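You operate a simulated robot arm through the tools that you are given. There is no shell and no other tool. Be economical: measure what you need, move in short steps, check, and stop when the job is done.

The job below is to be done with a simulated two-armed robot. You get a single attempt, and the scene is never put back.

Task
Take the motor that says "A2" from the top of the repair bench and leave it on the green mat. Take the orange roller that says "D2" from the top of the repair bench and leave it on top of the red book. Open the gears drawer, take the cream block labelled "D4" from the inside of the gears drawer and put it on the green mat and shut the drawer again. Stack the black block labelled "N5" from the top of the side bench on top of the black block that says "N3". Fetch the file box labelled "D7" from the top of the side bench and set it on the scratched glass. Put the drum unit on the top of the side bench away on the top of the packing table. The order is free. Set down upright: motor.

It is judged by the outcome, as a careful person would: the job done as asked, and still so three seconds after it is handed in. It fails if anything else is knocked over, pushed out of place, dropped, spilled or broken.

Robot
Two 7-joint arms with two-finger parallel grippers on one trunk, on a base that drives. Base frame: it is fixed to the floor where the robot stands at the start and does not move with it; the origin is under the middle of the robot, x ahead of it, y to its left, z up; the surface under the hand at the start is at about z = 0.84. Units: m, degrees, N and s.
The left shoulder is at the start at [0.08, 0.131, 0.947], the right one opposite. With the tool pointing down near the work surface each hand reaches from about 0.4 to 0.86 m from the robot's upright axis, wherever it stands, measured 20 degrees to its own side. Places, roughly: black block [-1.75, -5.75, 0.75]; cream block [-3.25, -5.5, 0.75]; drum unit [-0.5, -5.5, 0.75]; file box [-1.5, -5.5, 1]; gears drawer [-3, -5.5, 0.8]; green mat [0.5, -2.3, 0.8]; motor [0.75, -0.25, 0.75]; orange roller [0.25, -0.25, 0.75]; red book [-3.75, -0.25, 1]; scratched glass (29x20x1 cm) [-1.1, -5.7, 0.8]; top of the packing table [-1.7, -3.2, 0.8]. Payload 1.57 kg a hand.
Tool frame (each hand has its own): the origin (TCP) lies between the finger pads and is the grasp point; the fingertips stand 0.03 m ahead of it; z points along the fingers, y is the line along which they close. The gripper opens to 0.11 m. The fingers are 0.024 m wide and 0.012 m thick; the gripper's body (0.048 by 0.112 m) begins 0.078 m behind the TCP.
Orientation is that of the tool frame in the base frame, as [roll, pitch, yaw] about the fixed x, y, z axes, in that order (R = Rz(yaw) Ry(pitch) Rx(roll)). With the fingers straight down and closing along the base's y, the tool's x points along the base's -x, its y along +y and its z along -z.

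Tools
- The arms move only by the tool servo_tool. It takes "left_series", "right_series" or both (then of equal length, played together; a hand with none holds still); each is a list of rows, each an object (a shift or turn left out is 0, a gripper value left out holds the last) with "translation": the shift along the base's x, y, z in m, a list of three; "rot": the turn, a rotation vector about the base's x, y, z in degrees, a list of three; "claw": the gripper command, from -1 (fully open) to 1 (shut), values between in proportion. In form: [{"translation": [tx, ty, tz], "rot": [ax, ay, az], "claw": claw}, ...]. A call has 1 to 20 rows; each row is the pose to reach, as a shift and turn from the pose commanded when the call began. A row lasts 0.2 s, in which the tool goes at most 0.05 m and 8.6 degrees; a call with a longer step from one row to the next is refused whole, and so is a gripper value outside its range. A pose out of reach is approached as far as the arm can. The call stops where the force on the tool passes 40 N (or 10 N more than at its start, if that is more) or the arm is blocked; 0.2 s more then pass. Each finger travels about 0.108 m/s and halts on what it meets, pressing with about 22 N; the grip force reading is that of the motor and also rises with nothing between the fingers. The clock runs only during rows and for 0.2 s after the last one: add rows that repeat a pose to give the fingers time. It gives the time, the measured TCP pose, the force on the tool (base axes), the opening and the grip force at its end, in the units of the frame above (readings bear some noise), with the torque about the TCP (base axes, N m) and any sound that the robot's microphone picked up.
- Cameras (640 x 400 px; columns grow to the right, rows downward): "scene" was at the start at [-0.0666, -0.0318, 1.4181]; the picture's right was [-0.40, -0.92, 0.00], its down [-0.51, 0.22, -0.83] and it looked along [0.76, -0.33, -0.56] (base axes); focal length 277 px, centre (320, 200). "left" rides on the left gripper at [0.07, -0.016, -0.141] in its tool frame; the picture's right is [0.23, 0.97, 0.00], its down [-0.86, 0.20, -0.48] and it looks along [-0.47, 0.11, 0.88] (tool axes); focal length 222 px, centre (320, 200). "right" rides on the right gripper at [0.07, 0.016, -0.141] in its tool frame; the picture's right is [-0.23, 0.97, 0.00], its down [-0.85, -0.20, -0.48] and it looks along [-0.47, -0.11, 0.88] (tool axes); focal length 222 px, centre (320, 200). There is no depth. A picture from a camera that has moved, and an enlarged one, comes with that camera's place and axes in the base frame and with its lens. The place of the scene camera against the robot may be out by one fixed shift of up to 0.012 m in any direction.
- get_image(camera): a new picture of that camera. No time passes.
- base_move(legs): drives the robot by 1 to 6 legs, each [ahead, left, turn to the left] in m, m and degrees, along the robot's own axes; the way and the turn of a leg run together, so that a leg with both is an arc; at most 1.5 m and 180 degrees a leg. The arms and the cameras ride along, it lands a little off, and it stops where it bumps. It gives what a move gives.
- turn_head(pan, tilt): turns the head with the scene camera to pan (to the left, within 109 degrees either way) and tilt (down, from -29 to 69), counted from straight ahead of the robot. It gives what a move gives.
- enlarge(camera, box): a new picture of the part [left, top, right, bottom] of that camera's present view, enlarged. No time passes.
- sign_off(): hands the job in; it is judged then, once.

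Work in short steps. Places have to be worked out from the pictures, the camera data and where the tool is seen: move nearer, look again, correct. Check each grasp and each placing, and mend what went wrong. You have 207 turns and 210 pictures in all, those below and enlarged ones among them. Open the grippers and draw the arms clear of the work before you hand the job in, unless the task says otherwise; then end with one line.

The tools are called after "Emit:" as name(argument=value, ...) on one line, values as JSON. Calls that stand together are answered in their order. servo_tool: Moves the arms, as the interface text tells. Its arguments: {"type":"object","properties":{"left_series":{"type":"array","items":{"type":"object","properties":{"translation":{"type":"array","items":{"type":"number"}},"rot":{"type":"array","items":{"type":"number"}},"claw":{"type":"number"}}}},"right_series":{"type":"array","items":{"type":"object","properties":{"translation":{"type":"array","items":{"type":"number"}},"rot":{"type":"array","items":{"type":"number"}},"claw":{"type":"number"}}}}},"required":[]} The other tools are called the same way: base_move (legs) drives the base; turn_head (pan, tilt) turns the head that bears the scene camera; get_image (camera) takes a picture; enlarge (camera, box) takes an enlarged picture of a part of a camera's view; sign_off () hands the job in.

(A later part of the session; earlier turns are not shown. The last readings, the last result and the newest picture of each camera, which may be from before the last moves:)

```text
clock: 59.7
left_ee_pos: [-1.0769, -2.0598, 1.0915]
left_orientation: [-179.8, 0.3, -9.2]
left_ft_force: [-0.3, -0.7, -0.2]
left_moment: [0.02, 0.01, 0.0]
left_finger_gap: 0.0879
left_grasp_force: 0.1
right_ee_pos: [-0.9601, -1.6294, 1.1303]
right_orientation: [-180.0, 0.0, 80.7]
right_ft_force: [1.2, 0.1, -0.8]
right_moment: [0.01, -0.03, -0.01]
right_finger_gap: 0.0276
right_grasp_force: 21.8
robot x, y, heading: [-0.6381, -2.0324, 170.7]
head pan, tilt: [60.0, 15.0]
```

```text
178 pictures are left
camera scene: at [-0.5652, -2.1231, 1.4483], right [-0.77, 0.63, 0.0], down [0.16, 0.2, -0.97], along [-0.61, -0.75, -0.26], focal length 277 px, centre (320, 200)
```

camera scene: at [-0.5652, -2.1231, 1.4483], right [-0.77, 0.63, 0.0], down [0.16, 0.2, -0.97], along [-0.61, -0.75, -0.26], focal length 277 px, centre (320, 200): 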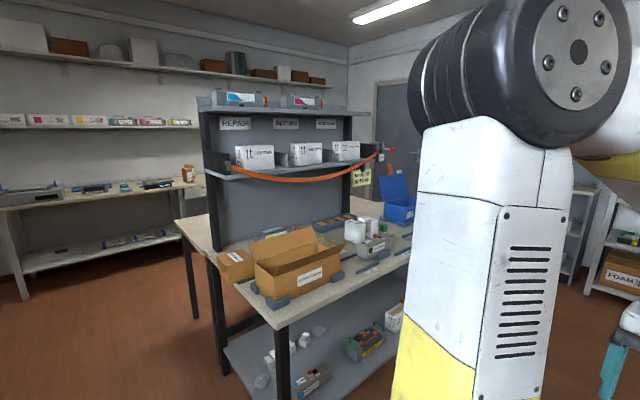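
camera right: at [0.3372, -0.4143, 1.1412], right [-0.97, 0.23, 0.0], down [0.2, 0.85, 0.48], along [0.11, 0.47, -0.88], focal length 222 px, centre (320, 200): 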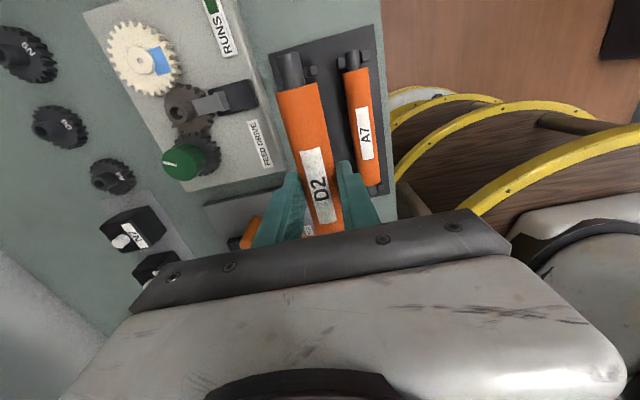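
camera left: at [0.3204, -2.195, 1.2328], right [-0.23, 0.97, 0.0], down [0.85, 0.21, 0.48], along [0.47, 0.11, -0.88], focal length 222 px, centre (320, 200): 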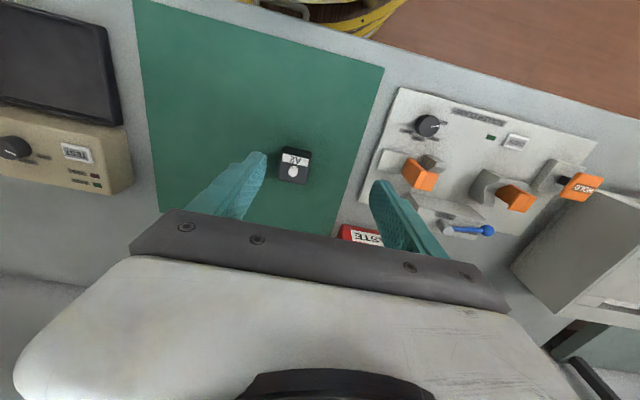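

The corridor between the packing table (edge y≈−2.8) and the red desk (edge y≈−1.6) leads to the shelving where the book should be. I drive down its middle and look right.

Emit:
base_move(legs=[[0, 0, 9.2], [0, 0.17, 0], [1.5, 0, 0], [0.3, 0, 0]])

Emit:
turn_head(pan=-50, tilt=15)

Emit:
get_image(camera="scene")

Emit:
turn_head(pan=0, tilt=20)

Emit:
get_image(camera="scene")

```text
clock: 70.5
left_ee_pos: [-2.8718, -2.2847, 1.0929]
left_orientation: [-179.8, 0.4, -0.7]
left_ft_force: [0.1, -0.3, 0.2]
left_moment: [-0.01, -0.01, 0.02]
left_finger_gap: 0.0879
left_grasp_force: 0.1
right_ee_pos: [-2.819, -1.8425, 1.1305]
right_orientation: [180.0, -0.1, 89.2]
right_ft_force: [1.0, -0.3, -1.4]
right_moment: [0.0, -0.02, 0.0]
right_finger_gap: 0.0274
right_grasp_force: 21.9
robot x, y, heading: [-2.4391, -2.1925, 179.2]
head pan, tilt: [60.0, 15.0]
```

```text
clock: 72.4
left_ee_pos: [-2.8719, -2.2847, 1.0925]
left_orientation: [-180.0, 0.3, -0.8]
left_ft_force: [0.4, -0.8, 0.2]
left_moment: [-0.02, 0.01, 0.0]
left_finger_gap: 0.088
left_grasp_force: 0.2
right_ee_pos: [-2.8197, -1.8423, 1.1309]
right_orientation: [180.0, 0.0, 89.2]
right_ft_force: [0.4, 0.0, -0.7]
right_moment: [-0.01, 0.04, 0.0]
right_finger_gap: 0.0271
right_grasp_force: 22.2
robot x, y, heading: [-2.4377, -2.1929, 179.3]
head pan, tilt: [-50.0, 15.0]
```

```text
177 pictures are left
camera scene: at [-2.367, -2.1183, 1.4483], right [0.77, 0.63, 0.0], down [0.16, -0.2, -0.97], along [-0.61, 0.75, -0.26], focal length 277 px, centre (320, 200)
```

scene: 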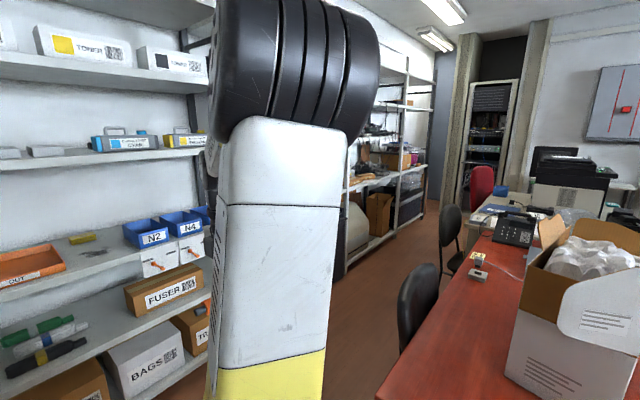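

```text
clock: 73.5
left_ee_pos: [-2.8709, -2.284, 1.0935]
left_orientation: [180.0, 0.3, -0.7]
left_ft_force: [-0.3, -0.8, 0.5]
left_moment: [0.03, 0.03, 0.0]
left_finger_gap: 0.0879
left_grasp_force: 0.0
right_ee_pos: [-2.8197, -1.8419, 1.1298]
right_orientation: [-179.9, -0.1, 89.2]
right_ft_force: [-0.2, -0.5, -0.7]
right_moment: [-0.02, -0.01, 0.03]
right_finger_gap: 0.0273
right_grasp_force: 22.1
robot x, y, heading: [-2.44, -2.1933, 179.5]
head pan, tilt: [0.0, 20.0]
```

```text
176 pictures are left
camera scene: at [-2.401, -2.1893, 1.4402], right [0.01, 1.0, 0.0], down [0.34, 0.0, -0.94], along [-0.94, 0.01, -0.34], focal length 277 px, centre (320, 200)
```

scene: 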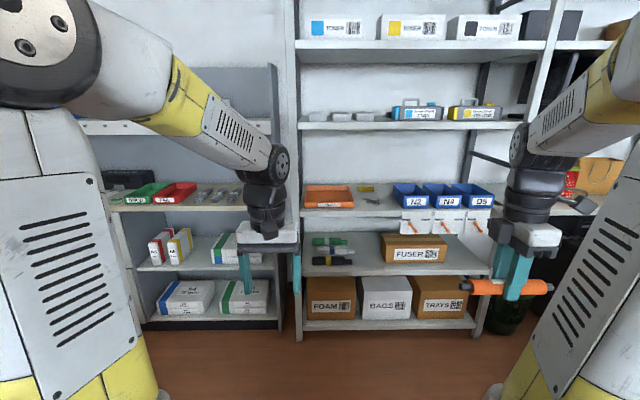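

The shelf front is at x≈−3.76 and the aisle behind the desk runs along +y. I enter it facing +y and look ahead for the book.

Emit:
base_move(legs=[[0.4, 0, 0], [0, 0, -89], [0, 0.42, 0]])

Emit:
turn_head(pan=0, tilt=20)

Emit:
get_image(camera="scene")

```text
clock: 82.0
left_ee_pos: [-3.3586, -1.7549, 1.0937]
left_orientation: [-179.9, 0.3, -89.8]
left_ft_force: [0.3, -0.1, 0.1]
left_moment: [-0.03, 0.04, 0.03]
left_finger_gap: 0.088
left_grasp_force: 0.1
right_ee_pos: [-2.9169, -1.8022, 1.1302]
right_orientation: [-180.0, 0.1, 0.1]
right_ft_force: [-0.2, 0.4, -1.1]
right_moment: [-0.01, 0.04, 0.04]
right_finger_gap: 0.0272
right_grasp_force: 22.2
robot x, y, heading: [-3.2643, -2.1843, 89.9]
head pan, tilt: [0.0, 20.0]
```

```text
clock: 82.6
left_ee_pos: [-3.3607, -1.7562, 1.0925]
left_orientation: [-179.9, 0.2, -89.8]
left_ft_force: [-0.1, -0.2, 0.9]
left_moment: [0.01, 0.02, 0.04]
left_finger_gap: 0.0878
left_grasp_force: 0.0
right_ee_pos: [-2.9173, -1.802, 1.1308]
right_orientation: [179.9, 0.0, 0.0]
right_ft_force: [0.3, 0.5, -1.4]
right_moment: [-0.03, 0.01, -0.02]
right_finger_gap: 0.0272
right_grasp_force: 22.1
robot x, y, heading: [-3.2615, -2.1883, 90.1]
head pan, tilt: [0.0, 20.0]
```

```text
175 pictures are left
camera scene: at [-3.2699, -2.2298, 1.4402], right [1.0, 0.0, 0.0], down [0.0, -0.34, -0.94], along [0.0, 0.94, -0.34], focal length 277 px, centre (320, 200)
```

scene: 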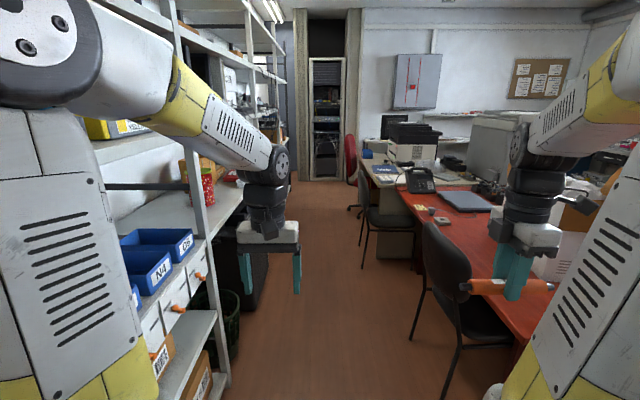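

The aisle is clear at x≈−3.27, and the roller clears the chair backs. I drive ahead 1.2 m and look left at the shelves.

Emit:
base_move(legs=[[1.2, 0.03, 0]])

Emit:
turn_head(pan=35, tilt=25)

Emit:
get_image(camera="scene")

```text
clock: 88.7
left_ee_pos: [-3.3921, -0.5493, 1.093]
left_orientation: [-179.9, 0.3, -89.8]
left_ft_force: [0.1, 0.6, 0.2]
left_moment: [0.01, 0.01, -0.02]
left_finger_gap: 0.0881
left_grasp_force: 0.0
right_ee_pos: [-2.9504, -0.5948, 1.1306]
right_orientation: [-179.9, 0.0, 0.2]
right_ft_force: [0.3, -0.2, -1.1]
right_moment: [-0.03, -0.03, 0.01]
right_finger_gap: 0.0273
right_grasp_force: 22.4
robot x, y, heading: [-3.2952, -0.9789, 90.5]
head pan, tilt: [0.0, 20.0]
```

```text
clock: 89.8
left_ee_pos: [-3.3923, -0.55, 1.093]
left_orientation: [-179.9, 0.3, -89.8]
left_ft_force: [-0.2, 0.3, 0.7]
left_moment: [0.0, -0.01, 0.0]
left_finger_gap: 0.0881
left_grasp_force: 0.1
right_ee_pos: [-2.9497, -0.5957, 1.1303]
right_orientation: [-179.9, 0.0, 0.1]
right_ft_force: [1.0, 0.0, -0.5]
right_moment: [-0.03, -0.01, 0.02]
right_finger_gap: 0.0276
right_grasp_force: 21.8
robot x, y, heading: [-3.291, -0.9821, 90.2]
head pan, tilt: [35.0, 25.0]
```

```text
174 pictures are left
camera scene: at [-3.3543, -1.0419, 1.4321], right [0.82, 0.58, 0.0], down [0.24, -0.35, -0.91], along [-0.52, 0.74, -0.42], focal length 277 px, centre (320, 200)
```

scene: 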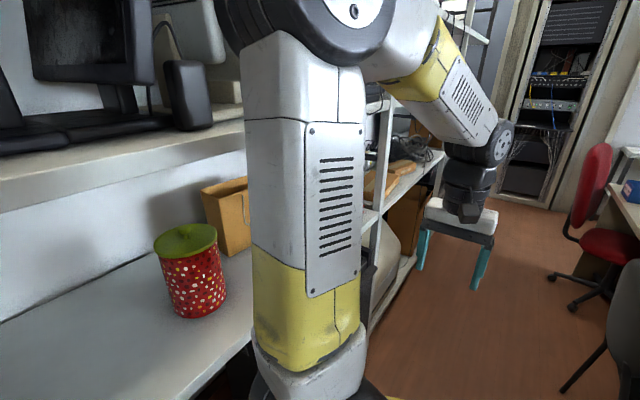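

My left arm hides the spot, so I use the left wrist camera.

Emit:
get_image(camera="left")

Emit:
turn_head(pan=15, tilt=25)

Emit:
get_image(camera="scene")

```text
173 pictures are left
camera left: at [-3.377, -0.6213, 1.2327], right [-0.97, -0.23, 0.0], down [-0.2, 0.85, 0.48], along [-0.11, 0.47, -0.88], focal length 222 px, centre (320, 200)
```

left: 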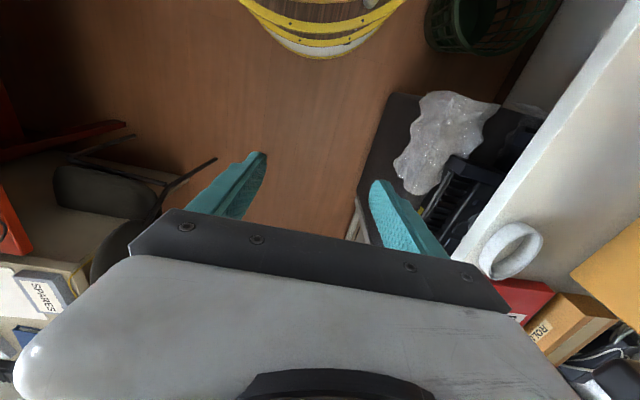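

```text
clock: 90.6
left_ee_pos: [-3.3923, -0.5502, 1.0932]
left_orientation: [-180.0, 0.4, -89.8]
left_ft_force: [0.1, 0.1, -0.3]
left_moment: [-0.02, 0.02, -0.02]
left_finger_gap: 0.0881
left_grasp_force: 0.2
right_ee_pos: [-2.9498, -0.5956, 1.1292]
right_orientation: [-180.0, 0.1, 0.1]
right_ft_force: [-0.3, -0.5, -1.0]
right_moment: [0.02, 0.01, -0.02]
right_finger_gap: 0.0272
right_grasp_force: 21.9
robot x, y, heading: [-3.2939, -0.9824, 90.3]
head pan, tilt: [15.0, 25.0]
```

```text
172 pictures are left
camera scene: at [-3.3254, -1.0284, 1.4321], right [0.96, 0.26, 0.0], down [0.11, -0.41, -0.91], along [-0.24, 0.87, -0.42], focal length 277 px, centre (320, 200)
```

scene: 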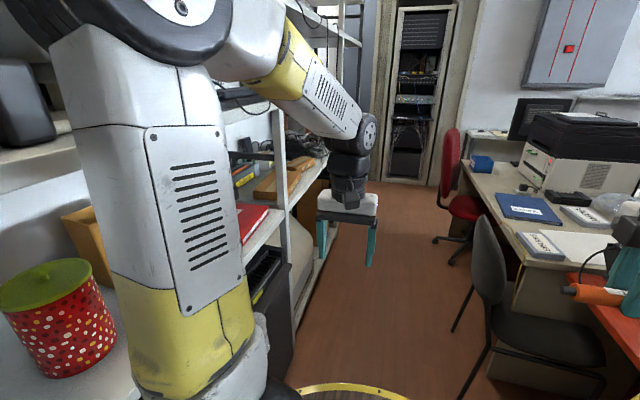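

The red book is on the shelf at about (−3.76, −0.29, 0.97). I lift and retract the left hand a bit, then move ahead and turn to face it diagonally.

Emit:
servo_tool(left_series=[{"translation": [0.01, -0.02, 0.02]}, {"translation": [0.02, -0.04, 0.03]}, {"translation": [0.03, -0.06, 0.04]}, {"translation": [0.04, -0.08, 0.05]}])

Emit:
base_move(legs=[[0.2, -0.03, 0], [0, 0, 42]])

Emit:
turn_head(pan=0, tilt=40)

Emit:
get_image(camera="scene")

Emit:
get_image(camera="right")

```text
clock: 91.6
left_ee_pos: [-3.3532, -0.6317, 1.143]
left_orientation: [-179.8, 0.3, -89.7]
left_ft_force: [-0.2, 0.1, 0.7]
left_moment: [-0.02, -0.01, 0.0]
left_finger_gap: 0.088
left_grasp_force: 0.1
right_ee_pos: [-2.9493, -0.5962, 1.1299]
right_orientation: [-179.9, 0.0, 0.0]
right_ft_force: [0.3, -0.7, -1.1]
right_moment: [-0.03, -0.01, -0.03]
right_finger_gap: 0.0272
right_grasp_force: 21.9
robot x, y, heading: [-3.2945, -0.9776, 90.2]
head pan, tilt: [15.0, 25.0]
```

```text
clock: 95.1
left_ee_pos: [-3.5407, -0.5574, 1.1427]
left_orientation: [-179.9, 0.3, -48.2]
left_ft_force: [1.5, 0.4, 0.1]
left_moment: [-0.01, 0.01, 0.0]
left_finger_gap: 0.0875
left_grasp_force: 0.1
right_ee_pos: [-3.2623, -0.2654, 1.1297]
right_orientation: [-179.9, 0.0, 41.6]
right_ft_force: [0.4, -0.2, 0.4]
right_moment: [0.02, 0.01, -0.01]
right_finger_gap: 0.0275
right_grasp_force: 22.1
robot x, y, heading: [-3.2648, -0.7823, 131.6]
head pan, tilt: [15.0, 25.0]
```

```text
clock: 95.9
left_ee_pos: [-3.5415, -0.5583, 1.1419]
left_orientation: [-179.8, 0.3, -48.2]
left_ft_force: [0.2, 1.6, -0.3]
left_moment: [0.01, 0.02, -0.01]
left_finger_gap: 0.0879
left_grasp_force: 0.1
right_ee_pos: [-3.2621, -0.265, 1.1293]
right_orientation: [-179.9, 0.0, 41.6]
right_ft_force: [-0.1, -0.3, -1.2]
right_moment: [-0.02, -0.01, 0.02]
right_finger_gap: 0.0271
right_grasp_force: 21.7
robot x, y, heading: [-3.2659, -0.783, 131.5]
head pan, tilt: [0.0, 40.0]
```

```text
171 pictures are left
camera scene: at [-3.2359, -0.8189, 1.4088], right [0.75, 0.67, 0.0], down [0.43, -0.48, -0.77], along [-0.51, 0.57, -0.64], focal length 277 px, centre (320, 200)
```

scene: 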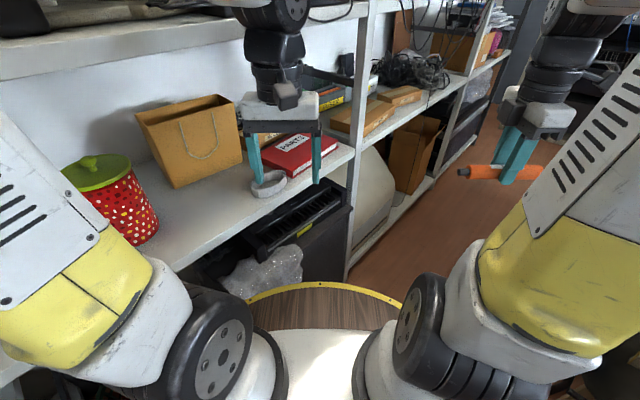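

```text
170 pictures are left
camera right: at [-3.1998, -0.2302, 1.271], right [0.48, -0.88, 0.0], down [-0.77, -0.42, 0.48], along [-0.42, -0.23, -0.88], focal length 222 px, centre (320, 200)
```

right: 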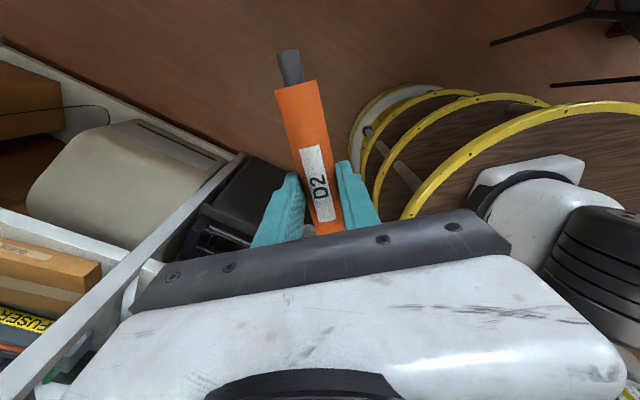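

The book lies flat near the shelf edge with a tape roll beside it and a bag behind. I use the left wrist camera for a closer fix.

Emit:
get_image(camera="left")

Emit:
enlarge(camera="scene", box=[220, 100, 380, 200])

```text
169 pictures are left
camera left: at [-3.4828, -0.6007, 1.2826], right [-0.58, -0.82, 0.0], down [-0.72, 0.5, 0.48], along [-0.39, 0.28, -0.88], focal length 222 px, centre (320, 200)
```

left: 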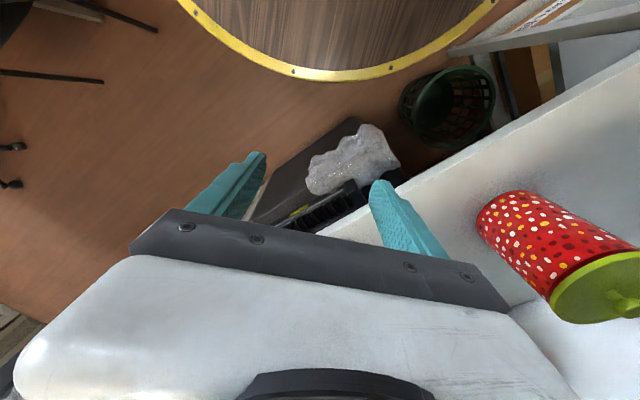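

```text
4.00 times, centred on (300, 150) of scene
camera zoom: at [-3.2359, -0.8189, 1.4088], right [0.75, 0.67, 0.0], down [0.43, -0.48, -0.77], along [-0.51, 0.57, -0.64], focal length 1110 px, centre (400, 400)
```

zoom: 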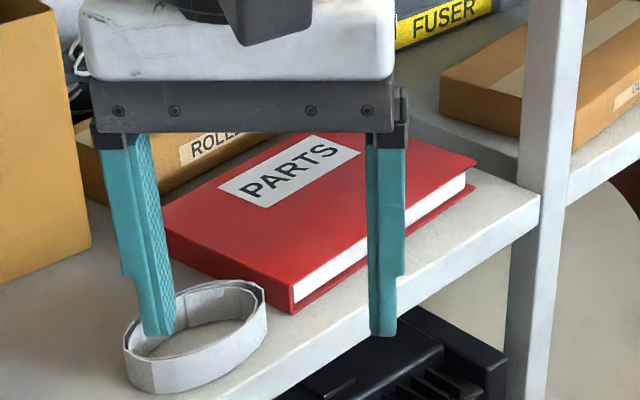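

The book's top spans about x −3.87…−3.735, y −0.385…−0.157, with the upper shelf at about z 1.3. I move the left hand aside and rotate the right tool so the roller runs along y, stopping in front of the shelf.

Emit:
servo_tool(left_series=[{"translation": [-0.01, -0.03, 0]}, {"translation": [-0.02, -0.06, 0]}, {"translation": [-0.03, -0.09, 0]}, {"translation": [-0.035, -0.111, 0]}, {"translation": [-0.035, -0.111, 0]}, {"translation": [-0.035, -0.111, 0]}, {"translation": [-0.035, -0.111, 0]}, {"translation": [-0.035, -0.111, 0]}, {"translation": [-0.035, -0.111, 0]}, {"translation": [-0.035, -0.111, 0]}, {"translation": [-0.035, -0.111, 0]}, {"translation": [-0.035, -0.111, 0]}, {"translation": [-0.035, -0.111, 0]}, {"translation": [-0.035, -0.111, 0]}, {"translation": [-0.035, -0.111, 0]}, {"translation": [-0.035, -0.111, 0]}, {"translation": [-0.035, -0.111, 0]}], right_series=[{"translation": [0, 0, 0], "rot": [0, 0, -8.2]}, {"translation": [-0.01, 0, 0], "rot": [0, 0, -16.4]}, {"translation": [-0.03, 0, 0], "rot": [0, 0, -24.6]}, {"translation": [-0.05, 0, 0], "rot": [0, 0, -32.8]}, {"translation": [-0.07, 0, 0], "rot": [0, 0, -41]}, {"translation": [-0.09, 0, 0], "rot": [0, 0, -49.2]}, {"translation": [-0.11, 0, 0], "rot": [0, 0, -57.4]}, {"translation": [-0.13, 0, 0], "rot": [0, 0, -65.6]}, {"translation": [-0.15, 0, 0], "rot": [0, 0, -73.8]}, {"translation": [-0.17, 0, 0], "rot": [0, 0, -82]}, {"translation": [-0.19, 0, 0], "rot": [0, 0, -90.2]}, {"translation": [-0.21, 0, 0], "rot": [0, 0, -98.4]}, {"translation": [-0.23, 0, 0], "rot": [0, 0, -106.6]}, {"translation": [-0.25, 0, 0], "rot": [0, 0, -114.8]}, {"translation": [-0.27, 0, 0], "rot": [0, 0, -123]}, {"translation": [-0.28, 0, 0], "rot": [0, 0, -131.2]}, {"translation": [-0.28, 0, 0], "rot": [0, 0, -131.6]}])

Emit:
get_image(camera="scene")

Emit:
get_image(camera="right")

```text
clock: 99.5
left_ee_pos: [-3.5763, -0.6689, 1.1424]
left_orientation: [-180.0, 0.4, -48.2]
left_ft_force: [0.3, 0.1, 0.4]
left_moment: [0.01, -0.01, -0.01]
left_finger_gap: 0.088
left_grasp_force: 0.1
right_ee_pos: [-3.5432, -0.265, 1.1305]
right_orientation: [179.9, 0.1, -90.2]
right_ft_force: [0.0, 0.2, -1.3]
right_moment: [-0.01, -0.02, 0.01]
right_finger_gap: 0.0273
right_grasp_force: 22.5
robot x, y, heading: [-3.2628, -0.78, 131.8]
head pan, tilt: [0.0, 40.0]
```

```text
167 pictures are left
camera scene: at [-3.2359, -0.8189, 1.4088], right [0.75, 0.67, 0.0], down [0.43, -0.48, -0.77], along [-0.51, 0.57, -0.64], focal length 277 px, centre (320, 200)
```

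scene: 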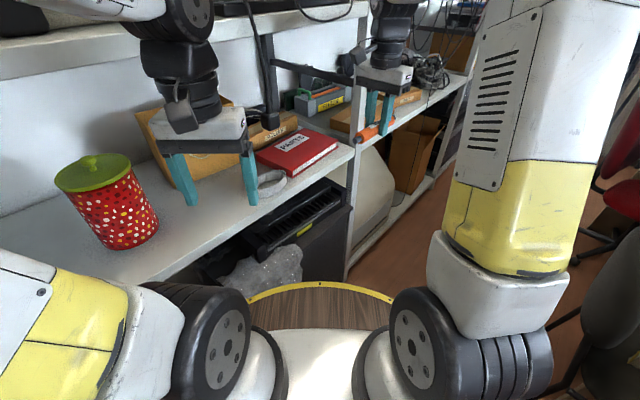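

```text
166 pictures are left
camera right: at [-3.5596, -0.3343, 1.2708], right [-0.97, 0.23, 0.0], down [0.2, 0.85, 0.48], along [0.11, 0.47, -0.88], focal length 222 px, centre (320, 200)
```

right: 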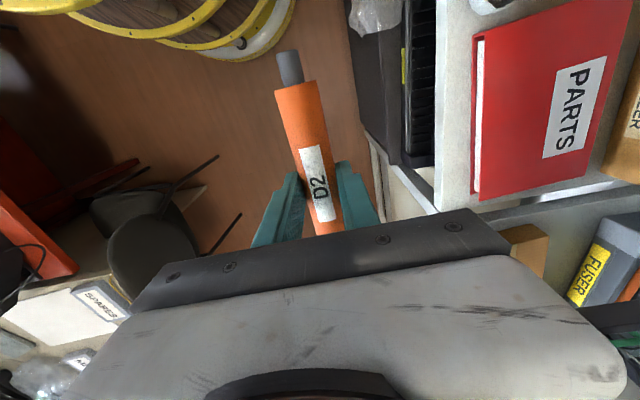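

Book top is now fixed: x −3.93…−3.78, y −0.34…−0.09, z≈0.93. I lower in front of the shelf to TCP z≈0.985, then slide in above the book.

Emit:
servo_tool(right_series=[{"translation": [0, 0.01, -0.04]}, {"translation": [0, 0.02, -0.08]}, {"translation": [0, 0.03, -0.12]}, {"translation": [0, 0.04, -0.145]}, {"translation": [-0.03, 0.048, -0.145]}, {"translation": [-0.06, 0.048, -0.145]}, {"translation": [-0.09, 0.048, -0.145]}, {"translation": [-0.12, 0.048, -0.145]}, {"translation": [-0.15, 0.048, -0.145]}, {"translation": [-0.18, 0.048, -0.145]}])

Emit:
get_image(camera="scene")

Emit:
get_image(camera="right")

```text
clock: 101.7
left_ee_pos: [-3.5751, -0.6681, 1.1416]
left_orientation: [-179.9, 0.3, -48.3]
left_ft_force: [0.9, 0.3, 0.5]
left_moment: [0.0, 0.06, 0.01]
left_finger_gap: 0.088
left_grasp_force: 0.1
right_ee_pos: [-3.7213, -0.2167, 0.9854]
right_orientation: [-179.9, 0.1, -89.9]
right_ft_force: [0.5, 0.3, -1.6]
right_moment: [-0.04, 0.03, 0.02]
right_finger_gap: 0.0276
right_grasp_force: 22.2
robot x, y, heading: [-3.2653, -0.7825, 132.0]
head pan, tilt: [0.0, 40.0]
```

```text
165 pictures are left
camera scene: at [-3.2356, -0.8189, 1.4087], right [0.75, 0.67, 0.0], down [0.43, -0.48, -0.77], along [-0.51, 0.57, -0.64], focal length 277 px, centre (320, 200)
```

scene: 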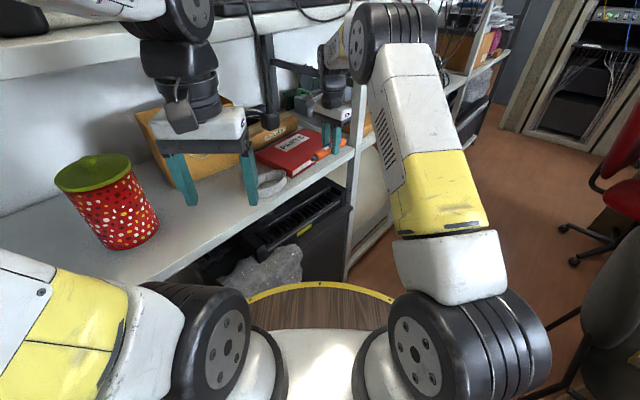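

```text
164 pictures are left
camera right: at [-3.7387, -0.2858, 1.1265], right [-0.97, 0.23, 0.0], down [0.2, 0.85, 0.48], along [0.11, 0.47, -0.88], focal length 222 px, centre (320, 200)
```

right: 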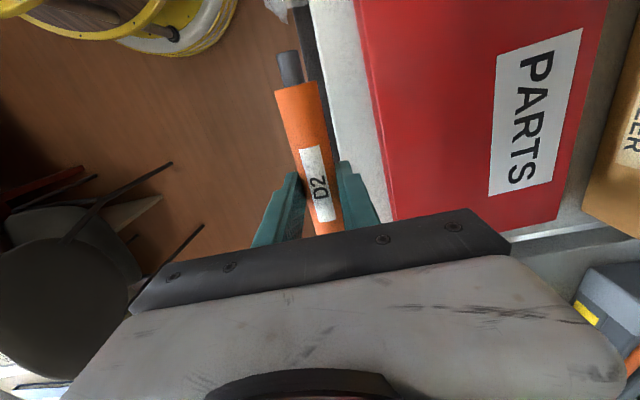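

The book's location is confirmed (front edge x≈−3.778). I zoom on the right wrist to check clearance under the upper shelf.

Emit:
enlarge(camera="scene", box=[250, 0, 450, 180])

```text
2.22 times, centred on (350, 90) of scene
camera zoom: at [-3.2356, -0.8189, 1.4087], right [0.75, 0.67, 0.0], down [0.43, -0.48, -0.77], along [-0.51, 0.57, -0.64], focal length 616 px, centre (253, 444)
```

zoom: 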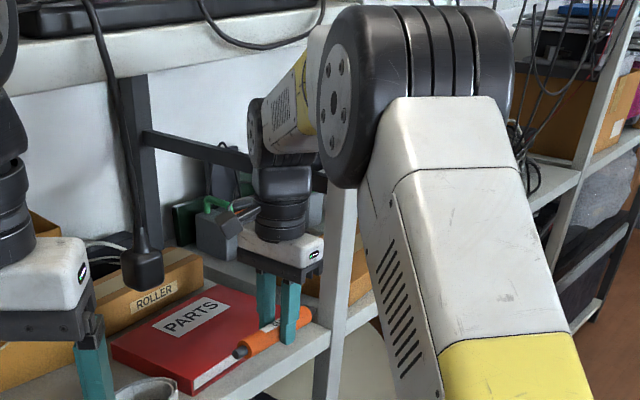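

Clearance looks adequate if I stay low. I slide in to x≈−3.805 at TCP z≈0.972 in small steps.

Emit:
servo_tool(right_series=[{"translation": [-0.012, 0, -0.006]}, {"translation": [-0.024, 0, -0.012]}, {"translation": [-0.036, 0, -0.012]}, {"translation": [-0.048, 0, -0.012]}, {"translation": [-0.06, 0, -0.012]}, {"translation": [-0.072, 0, -0.012]}, {"translation": [-0.084, 0, -0.012]}])

Emit:
enlarge(camera="scene", box=[250, 0, 450, 180])

Emit:
get_image(camera="right")

```text
clock: 103.3
left_ee_pos: [-3.5767, -0.6685, 1.1425]
left_orientation: [-179.9, 0.3, -48.2]
left_ft_force: [0.1, -0.4, -0.5]
left_moment: [0.03, -0.02, -0.02]
left_finger_gap: 0.088
left_grasp_force: 0.0
right_ee_pos: [-3.8051, -0.2172, 0.9733]
right_orientation: [179.9, 0.2, -90.0]
right_ft_force: [0.2, -0.1, 0.0]
right_moment: [0.0, -0.04, -0.01]
right_finger_gap: 0.0272
right_grasp_force: 22.2
robot x, y, heading: [-3.2636, -0.7832, 132.1]
head pan, tilt: [0.0, 40.0]
```

```text
2.22 times, centred on (350, 90) of scene
camera zoom: at [-3.2358, -0.8189, 1.4088], right [0.75, 0.67, 0.0], down [0.43, -0.48, -0.77], along [-0.51, 0.57, -0.64], focal length 616 px, centre (253, 444)
```

zoom: 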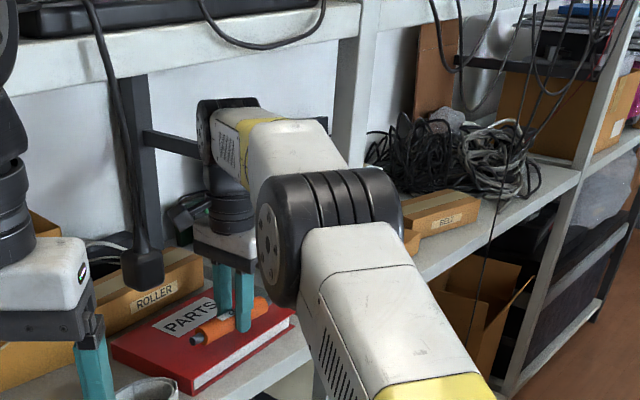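

```text
161 pictures are left
camera right: at [-3.8232, -0.2866, 1.1146], right [-0.97, 0.23, 0.0], down [0.2, 0.85, 0.48], along [0.11, 0.47, -0.88], focal length 222 px, centre (320, 200)
```

right: 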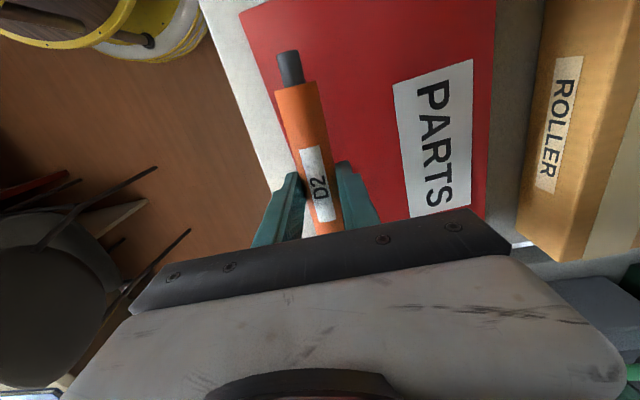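

Good clearance. I go in 2 cm more and lower in fine steps until the fingertips meet the book.

Emit:
servo_tool(right_series=[{"translation": [-0.01, 0, 0]}, {"translation": [-0.02, 0, -0.003]}, {"translation": [-0.02, 0, -0.006]}, {"translation": [-0.02, 0, -0.008]}, {"translation": [-0.02, 0, -0.01]}, {"translation": [-0.02, 0, -0.012]}, {"translation": [-0.02, 0, -0.014]}, {"translation": [-0.02, 0, -0.016]}, {"translation": [-0.02, 0, -0.018]}, {"translation": [-0.02, 0, -0.02]}])

Emit:
enlarge(camera="scene", box=[270, 90, 370, 180])

```text
clock: 105.5
left_ee_pos: [-3.5768, -0.6685, 1.1424]
left_orientation: [-180.0, 0.3, -48.2]
left_ft_force: [0.1, 1.0, 0.5]
left_moment: [0.01, 0.0, 0.02]
left_finger_gap: 0.0879
left_grasp_force: 0.1
right_ee_pos: [-3.8216, -0.2208, 0.9519]
right_orientation: [-180.0, -0.1, -90.1]
right_ft_force: [0.2, 0.5, -1.3]
right_moment: [-0.02, 0.0, 0.0]
right_finger_gap: 0.0273
right_grasp_force: 21.8
right hand out of reach, approached as far as the arm can: row 2, 3, 4, 5, 6, 7, 8, 9, 10
robot x, y, heading: [-3.2625, -0.78, 131.8]
head pan, tilt: [0.0, 40.0]
```

```text
4.44 times, centred on (320, 135) of scene
camera zoom: at [-3.2359, -0.8189, 1.4088], right [0.75, 0.67, 0.0], down [0.43, -0.48, -0.77], along [-0.51, 0.57, -0.64], focal length 1233 px, centre (320, 489)
```

zoom: 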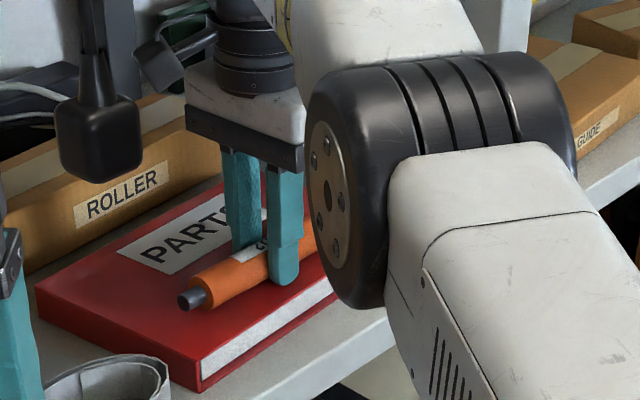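

Reach is limited at x≈−3.82, which is fine. No contact yet at tips z≈0.922; I continue down slowly.

Emit:
servo_tool(right_series=[{"translation": [0.004, 0.002, -0.002]}, {"translation": [0.004, 0.002, -0.004]}, {"translation": [0.004, 0.002, -0.006]}, {"translation": [0.004, 0.002, -0.008]}, {"translation": [0.004, 0.002, -0.01]}, {"translation": [0.004, 0.002, -0.012]}])

Emit:
enlarge(camera="scene", box=[270, 90, 370, 180])

```text
clock: 106.5
left_ee_pos: [-3.5756, -0.6699, 1.1429]
left_orientation: [-179.9, 0.4, -48.2]
left_ft_force: [0.1, 0.4, 0.7]
left_moment: [0.01, 0.02, 0.02]
left_finger_gap: 0.088
left_grasp_force: 0.2
right_ee_pos: [-3.8179, -0.2172, 0.9492]
right_orientation: [179.6, 0.3, -89.9]
right_ft_force: [3.1, -1.0, 6.5]
right_moment: [-0.21, -0.17, 0.03]
right_finger_gap: 0.0274
right_grasp_force: 22.0
robot x, y, heading: [-3.2627, -0.7797, 131.7]
head pan, tilt: [0.0, 40.0]
stopped in row 5 (right hand): the force on the tool passed its limit at 43 N (the readings are from after the stop); the commanded pose is now the measured one
```

```text
4.44 times, centred on (320, 135) of scene
camera zoom: at [-3.2355, -0.8193, 1.4087], right [0.75, 0.67, 0.0], down [0.43, -0.48, -0.77], along [-0.51, 0.57, -0.64], focal length 1233 px, centre (320, 489)
```

zoom: 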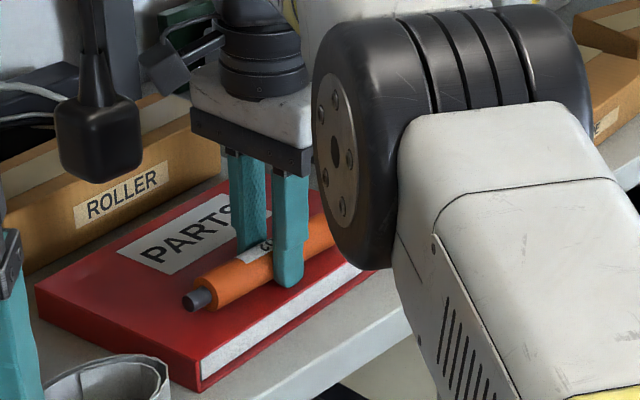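

The fingertips are on the book. I open slightly so the roller settles, then a bit wider, and look before lifting.

Emit:
servo_tool(right_series=[{"translation": [0, 0, 0.001], "claw": 0.45}, {"translation": [0, 0, 0.001], "claw": 0.42}, {"translation": [0, 0, 0.001], "claw": 0.42}, {"translation": [0, 0, 0.001], "claw": 0.38}, {"translation": [0, 0, 0.001], "claw": 0.34}, {"translation": [0, 0, 0.001], "claw": 0.28}, {"translation": [0, 0, 0.001], "claw": 0.22}, {"translation": [0, 0, 0.001], "claw": 0.22}])

Emit:
enlarge(camera="scene", box=[270, 90, 370, 180])

Emit:
get_image(camera="right")

```text
clock: 108.3
left_ee_pos: [-3.575, -0.6686, 1.1415]
left_orientation: [-179.9, 0.3, -48.4]
left_ft_force: [-0.6, -0.7, 0.3]
left_moment: [0.03, 0.0, 0.02]
left_finger_gap: 0.0879
left_grasp_force: 0.0
right_ee_pos: [-3.8185, -0.2167, 0.9504]
right_orientation: [179.7, 0.3, -90.1]
right_ft_force: [-3.9, 0.4, 3.4]
right_moment: [-0.06, -0.01, -0.04]
right_finger_gap: 0.0403
right_grasp_force: 0.0
robot x, y, heading: [-3.2617, -0.7774, 131.5]
head pan, tilt: [0.0, 40.0]
```

```text
4.44 times, centred on (320, 135) of scene
camera zoom: at [-3.2359, -0.819, 1.4088], right [0.75, 0.67, 0.0], down [0.43, -0.48, -0.77], along [-0.51, 0.57, -0.64], focal length 1233 px, centre (320, 489)
```

zoom: 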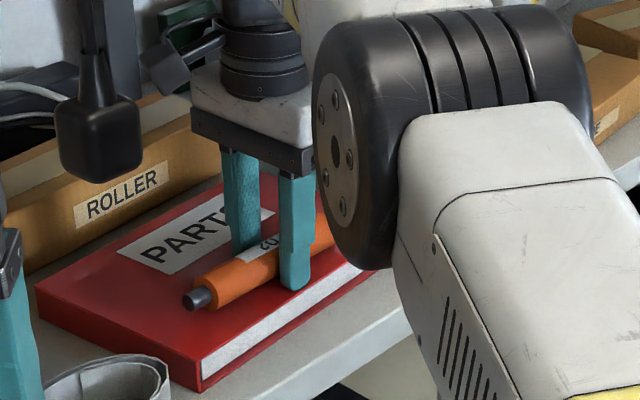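

```text
157 pictures are left
camera right: at [-3.8343, -0.2874, 1.091], right [-0.97, 0.23, 0.01], down [0.2, 0.85, 0.48], along [0.1, 0.47, -0.88], focal length 222 px, centre (320, 200)
```

right: 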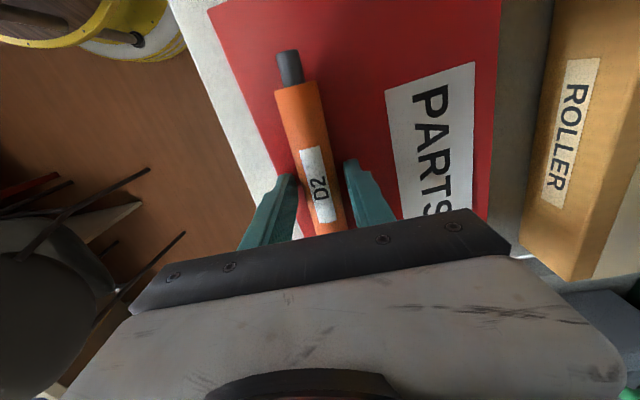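

The roller rests on the book. I lift straight up 5 cm and check.

Emit:
servo_tool(right_series=[{"translation": [0, 0, 0.005]}, {"translation": [0, 0, 0.015]}, {"translation": [0, 0, 0.03]}, {"translation": [0, 0, 0.045]}, {"translation": [0, 0, 0.052]}, {"translation": [0.02, 0, 0.052]}, {"translation": [0.05, 0, 0.052]}, {"translation": [0.09, 0, 0.052]}, {"translation": [0.13, 0, 0.052]}, {"translation": [0.17, 0, 0.052]}, {"translation": [0.21, 0, 0.052]}])

Emit:
get_image(camera="scene")

Emit:
get_image(camera="right")

```text
clock: 110.7
left_ee_pos: [-3.5761, -0.6691, 1.142]
left_orientation: [-179.9, 0.3, -48.3]
left_ft_force: [0.2, -0.6, 0.1]
left_moment: [0.0, -0.01, -0.02]
left_finger_gap: 0.0878
left_grasp_force: 0.0
right_ee_pos: [-3.7107, -0.1096, 1.0367]
right_orientation: [179.7, 0.3, -90.1]
right_ft_force: [0.5, -0.3, -0.4]
right_moment: [0.0, -0.02, 0.01]
right_finger_gap: 0.043
right_grasp_force: 0.0
right hand out of reach, approached as far as the arm can: row 4, 5, 6, 7, 8, 9, 10, 11
robot x, y, heading: [-3.2586, -0.7849, 131.8]
head pan, tilt: [0.0, 40.0]
```

```text
156 pictures are left
camera scene: at [-3.2356, -0.8188, 1.4088], right [0.75, 0.67, 0.0], down [0.43, -0.48, -0.77], along [-0.51, 0.57, -0.64], focal length 277 px, centre (320, 200)
```

scene: 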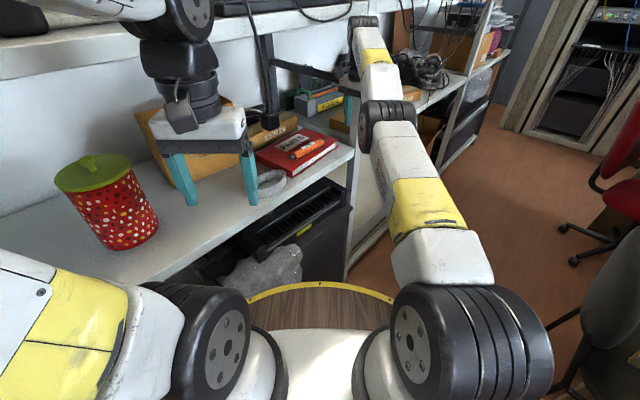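

```text
155 pictures are left
camera right: at [-3.7273, -0.1797, 1.1773], right [-0.97, 0.23, 0.01], down [0.2, 0.85, 0.48], along [0.1, 0.47, -0.88], focal length 222 px, centre (320, 200)
```

right: 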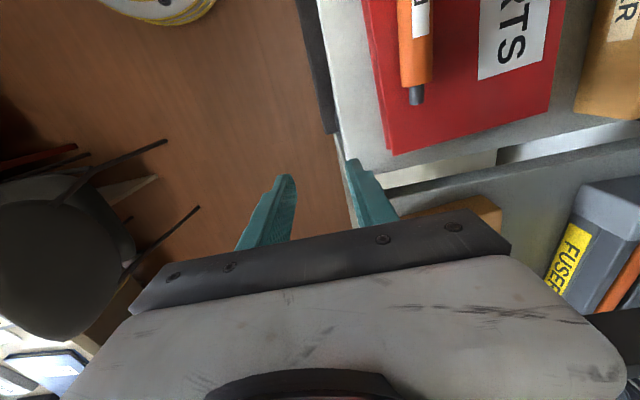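

The roller stays on the book, but the arm stretched out oddly near the post. I draw the hand back toward the robot gently.

Emit:
servo_tool(right_series=[{"translation": [0.02, -0.03, 0.0]}, {"translation": [0.04, -0.06, 0.02]}, {"translation": [0.06, -0.09, 0.04]}])

Emit:
get_image(camera="scene")

```text
clock: 111.7
left_ee_pos: [-3.5711, -0.6657, 1.1434]
left_orientation: [179.9, 0.3, -48.7]
left_ft_force: [0.7, 0.5, -0.5]
left_moment: [-0.07, 0.03, -0.01]
left_finger_gap: 0.0879
left_grasp_force: 0.1
right_ee_pos: [-3.6943, -0.1306, 1.0421]
right_orientation: [-176.2, -3.3, -91.7]
right_ft_force: [-0.4, 0.6, 0.2]
right_moment: [-0.02, -0.02, -0.02]
right_finger_gap: 0.0429
right_grasp_force: 0.0
right hand out of reach, approached as far as the arm can: row 1, 2, 3
robot x, y, heading: [-3.2618, -0.7807, 131.0]
head pan, tilt: [0.0, 40.0]
stopped in row 3 (right hand): the arm was blocked; the commanded pose is now the measured one
```

```text
154 pictures are left
camera scene: at [-3.2328, -0.8176, 1.4088], right [0.75, 0.66, 0.0], down [0.42, -0.48, -0.77], along [-0.51, 0.57, -0.64], focal length 277 px, centre (320, 200)
```

scene: 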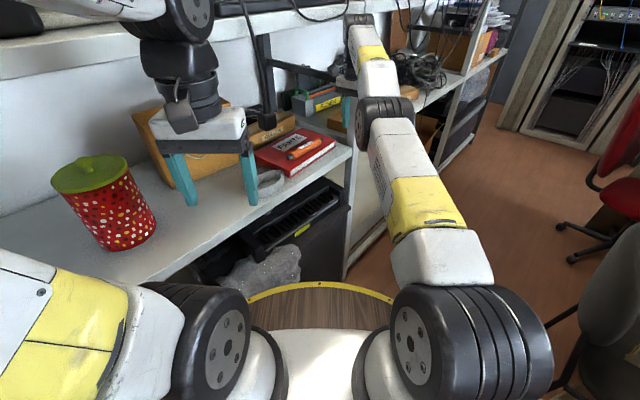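

The arm is blocked, likely the wrist against the upper board or post. I try lowering and moving out a little.

Emit:
servo_tool(right_series=[{"translation": [0.005, -0.005, -0.01]}, {"translation": [0.01, -0.01, -0.02]}, {"translation": [0.02, -0.015, -0.03]}])

Emit:
enlarge(camera="scene", box=[280, 0, 440, 120])

```text
clock: 112.5
left_ee_pos: [-3.5743, -0.6677, 1.1421]
left_orientation: [-179.9, 0.3, -48.5]
left_ft_force: [0.7, 0.2, 0.5]
left_moment: [0.02, 0.02, -0.01]
left_finger_gap: 0.0879
left_grasp_force: 0.1
right_ee_pos: [-3.7015, -0.1296, 1.0225]
right_orientation: [-176.2, -3.2, -91.3]
right_ft_force: [-0.7, 0.0, 0.8]
right_moment: [0.01, 0.03, 0.01]
right_finger_gap: 0.0429
right_grasp_force: 0.3
right hand out of reach, approached as far as the arm can: row 1, 2, 3
robot x, y, heading: [-3.2618, -0.7784, 131.7]
head pan, tilt: [0.0, 40.0]
```

```text
3.33 times, centred on (360, 60) of scene
camera zoom: at [-3.2346, -0.8192, 1.4088], right [0.75, 0.66, 0.0], down [0.43, -0.48, -0.77], along [-0.51, 0.57, -0.64], focal length 925 px, centre (187, 667)
```

zoom: 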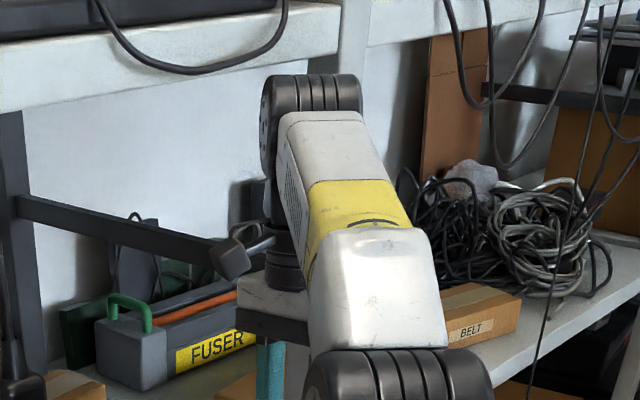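

The straight arm is in front of the post, outside the shelf. I try a larger retraction toward the robot, in small rows.

Emit:
servo_tool(right_series=[{"translation": [0.015, -0.02, 0]}, {"translation": [0.03, -0.04, 0]}, {"translation": [0.045, -0.06, 0]}, {"translation": [0.06, -0.08, 0]}, {"translation": [0.075, -0.1, 0]}, {"translation": [0.09, -0.12, 0]}])

Emit:
get_image(camera="scene")

```text
clock: 113.9
left_ee_pos: [-3.5717, -0.6623, 1.1428]
left_orientation: [180.0, 0.2, -48.7]
left_ft_force: [-0.3, -0.4, 0.1]
left_moment: [0.01, 0.04, -0.01]
left_finger_gap: 0.0878
left_grasp_force: 0.1
right_ee_pos: [-3.6999, -0.1425, 1.0339]
right_orientation: [-175.1, -4.4, -92.3]
right_ft_force: [-0.1, 0.0, 0.5]
right_moment: [-0.05, 0.0, 0.01]
right_finger_gap: 0.043
right_grasp_force: 0.1
right hand out of reach, approached as far as the arm can: row 1, 2, 3, 4, 5, 6
robot x, y, heading: [-3.2665, -0.7821, 131.7]
head pan, tilt: [0.0, 40.0]
```

```text
152 pictures are left
camera scene: at [-3.2311, -0.8158, 1.4088], right [0.75, 0.66, 0.0], down [0.42, -0.49, -0.77], along [-0.51, 0.57, -0.64], focal length 277 px, centre (320, 200)
```

scene: 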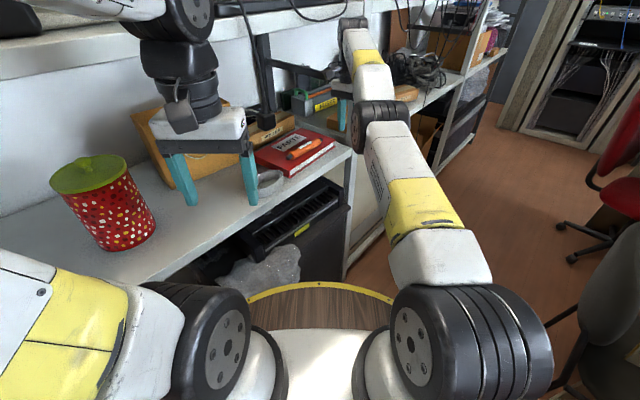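

The solver seems stuck at an awkward wrist angle rather than in contact. I rotate the tool toward its natural yaw while retracting.

Emit:
servo_tool(right_series=[{"translation": [0.003, -0.005, 0], "rot": [0, 0, 8]}, {"translation": [0.006, -0.01, 0], "rot": [0, 0, 16]}, {"translation": [0.01, -0.015, 0], "rot": [0, 0, 24]}, {"translation": [0.02, -0.03, 0], "rot": [0, 0, 32]}, {"translation": [0.04, -0.05, 0], "rot": [0, 0, 40]}, {"translation": [0.06, -0.07, 0], "rot": [0, 0, 44]}])

Emit:
get_image(camera="scene")

```text
clock: 115.5
left_ee_pos: [-3.5708, -0.6636, 1.1422]
left_orientation: [179.9, 0.3, -49.0]
left_ft_force: [0.7, 0.3, -1.0]
left_moment: [-0.05, 0.06, 0.01]
left_finger_gap: 0.0878
left_grasp_force: 0.0
right_ee_pos: [-3.6863, -0.1347, 1.0342]
right_orientation: [-175.8, -7.0, -50.6]
right_ft_force: [-0.4, 0.1, 0.4]
right_moment: [-0.02, -0.02, -0.02]
right_finger_gap: 0.0431
right_grasp_force: 0.0
right hand out of reach, approached as far as the arm can: row 1, 2, 3, 4, 5, 6
robot x, y, heading: [-3.262, -0.7812, 131.0]
head pan, tilt: [0.0, 40.0]
stopped in row 6 (right hand): the arm was blocked; the commanded pose is now the measured one
```

```text
151 pictures are left
camera scene: at [-3.2324, -0.8182, 1.4088], right [0.76, 0.66, 0.0], down [0.42, -0.49, -0.77], along [-0.5, 0.58, -0.64], focal length 277 px, centre (320, 200)
```

scene: 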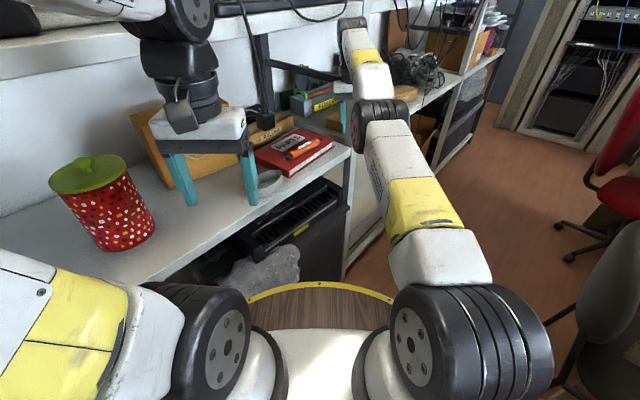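

Still blocked, so probably the wrist top is under the upper shelf. I lower straight down by 6 cm before retracting.

Emit:
servo_tool(right_series=[{"translation": [0, 0, -0.015]}, {"translation": [0, 0, -0.03]}, {"translation": [0, 0, -0.045]}, {"translation": [0, 0, -0.06]}, {"translation": [0.01, -0.015, -0.07]}, {"translation": [0.02, -0.03, -0.07]}])

Emit:
get_image(camera="scene")

Emit:
get_image(camera="right")

```text
clock: 116.9
left_ee_pos: [-3.5719, -0.6661, 1.1414]
left_orientation: [-179.9, 0.3, -49.0]
left_ft_force: [0.3, 0.1, -0.3]
left_moment: [-0.02, 0.0, 0.01]
left_finger_gap: 0.0881
left_grasp_force: 0.1
right_ee_pos: [-3.7047, -0.1362, 0.9738]
right_orientation: [-175.7, -6.9, -50.3]
right_ft_force: [-0.5, 0.1, -0.6]
right_moment: [0.01, -0.07, 0.0]
right_finger_gap: 0.0431
right_grasp_force: 0.0
right hand out of reach, approached as far as the arm can: row 2, 3, 4, 5, 6
robot x, y, heading: [-3.2633, -0.7777, 130.9]
head pan, tilt: [0.0, 40.0]
```

```text
150 pictures are left
camera scene: at [-3.2341, -0.8195, 1.4088], right [0.75, 0.66, 0.0], down [0.42, -0.48, -0.77], along [-0.5, 0.58, -0.64], focal length 277 px, centre (320, 200)
```

scene: 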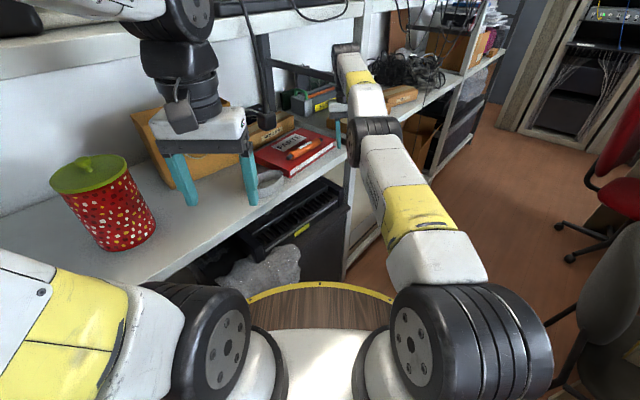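

```text
149 pictures are left
camera right: at [-3.6925, -0.1929, 1.1209], right [-0.89, -0.45, -0.1], down [-0.45, 0.8, 0.39], along [-0.1, 0.39, -0.92], focal length 222 px, centre (320, 200)
```

right: 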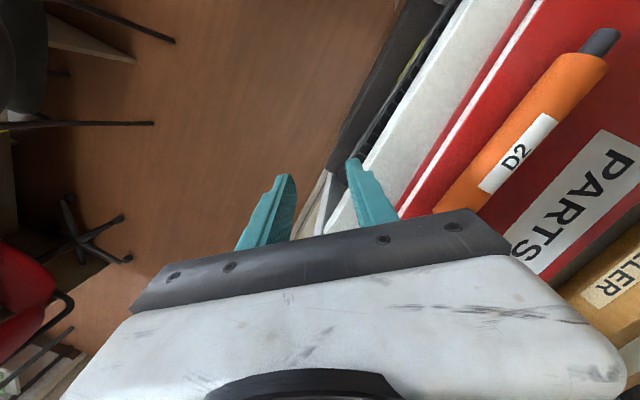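

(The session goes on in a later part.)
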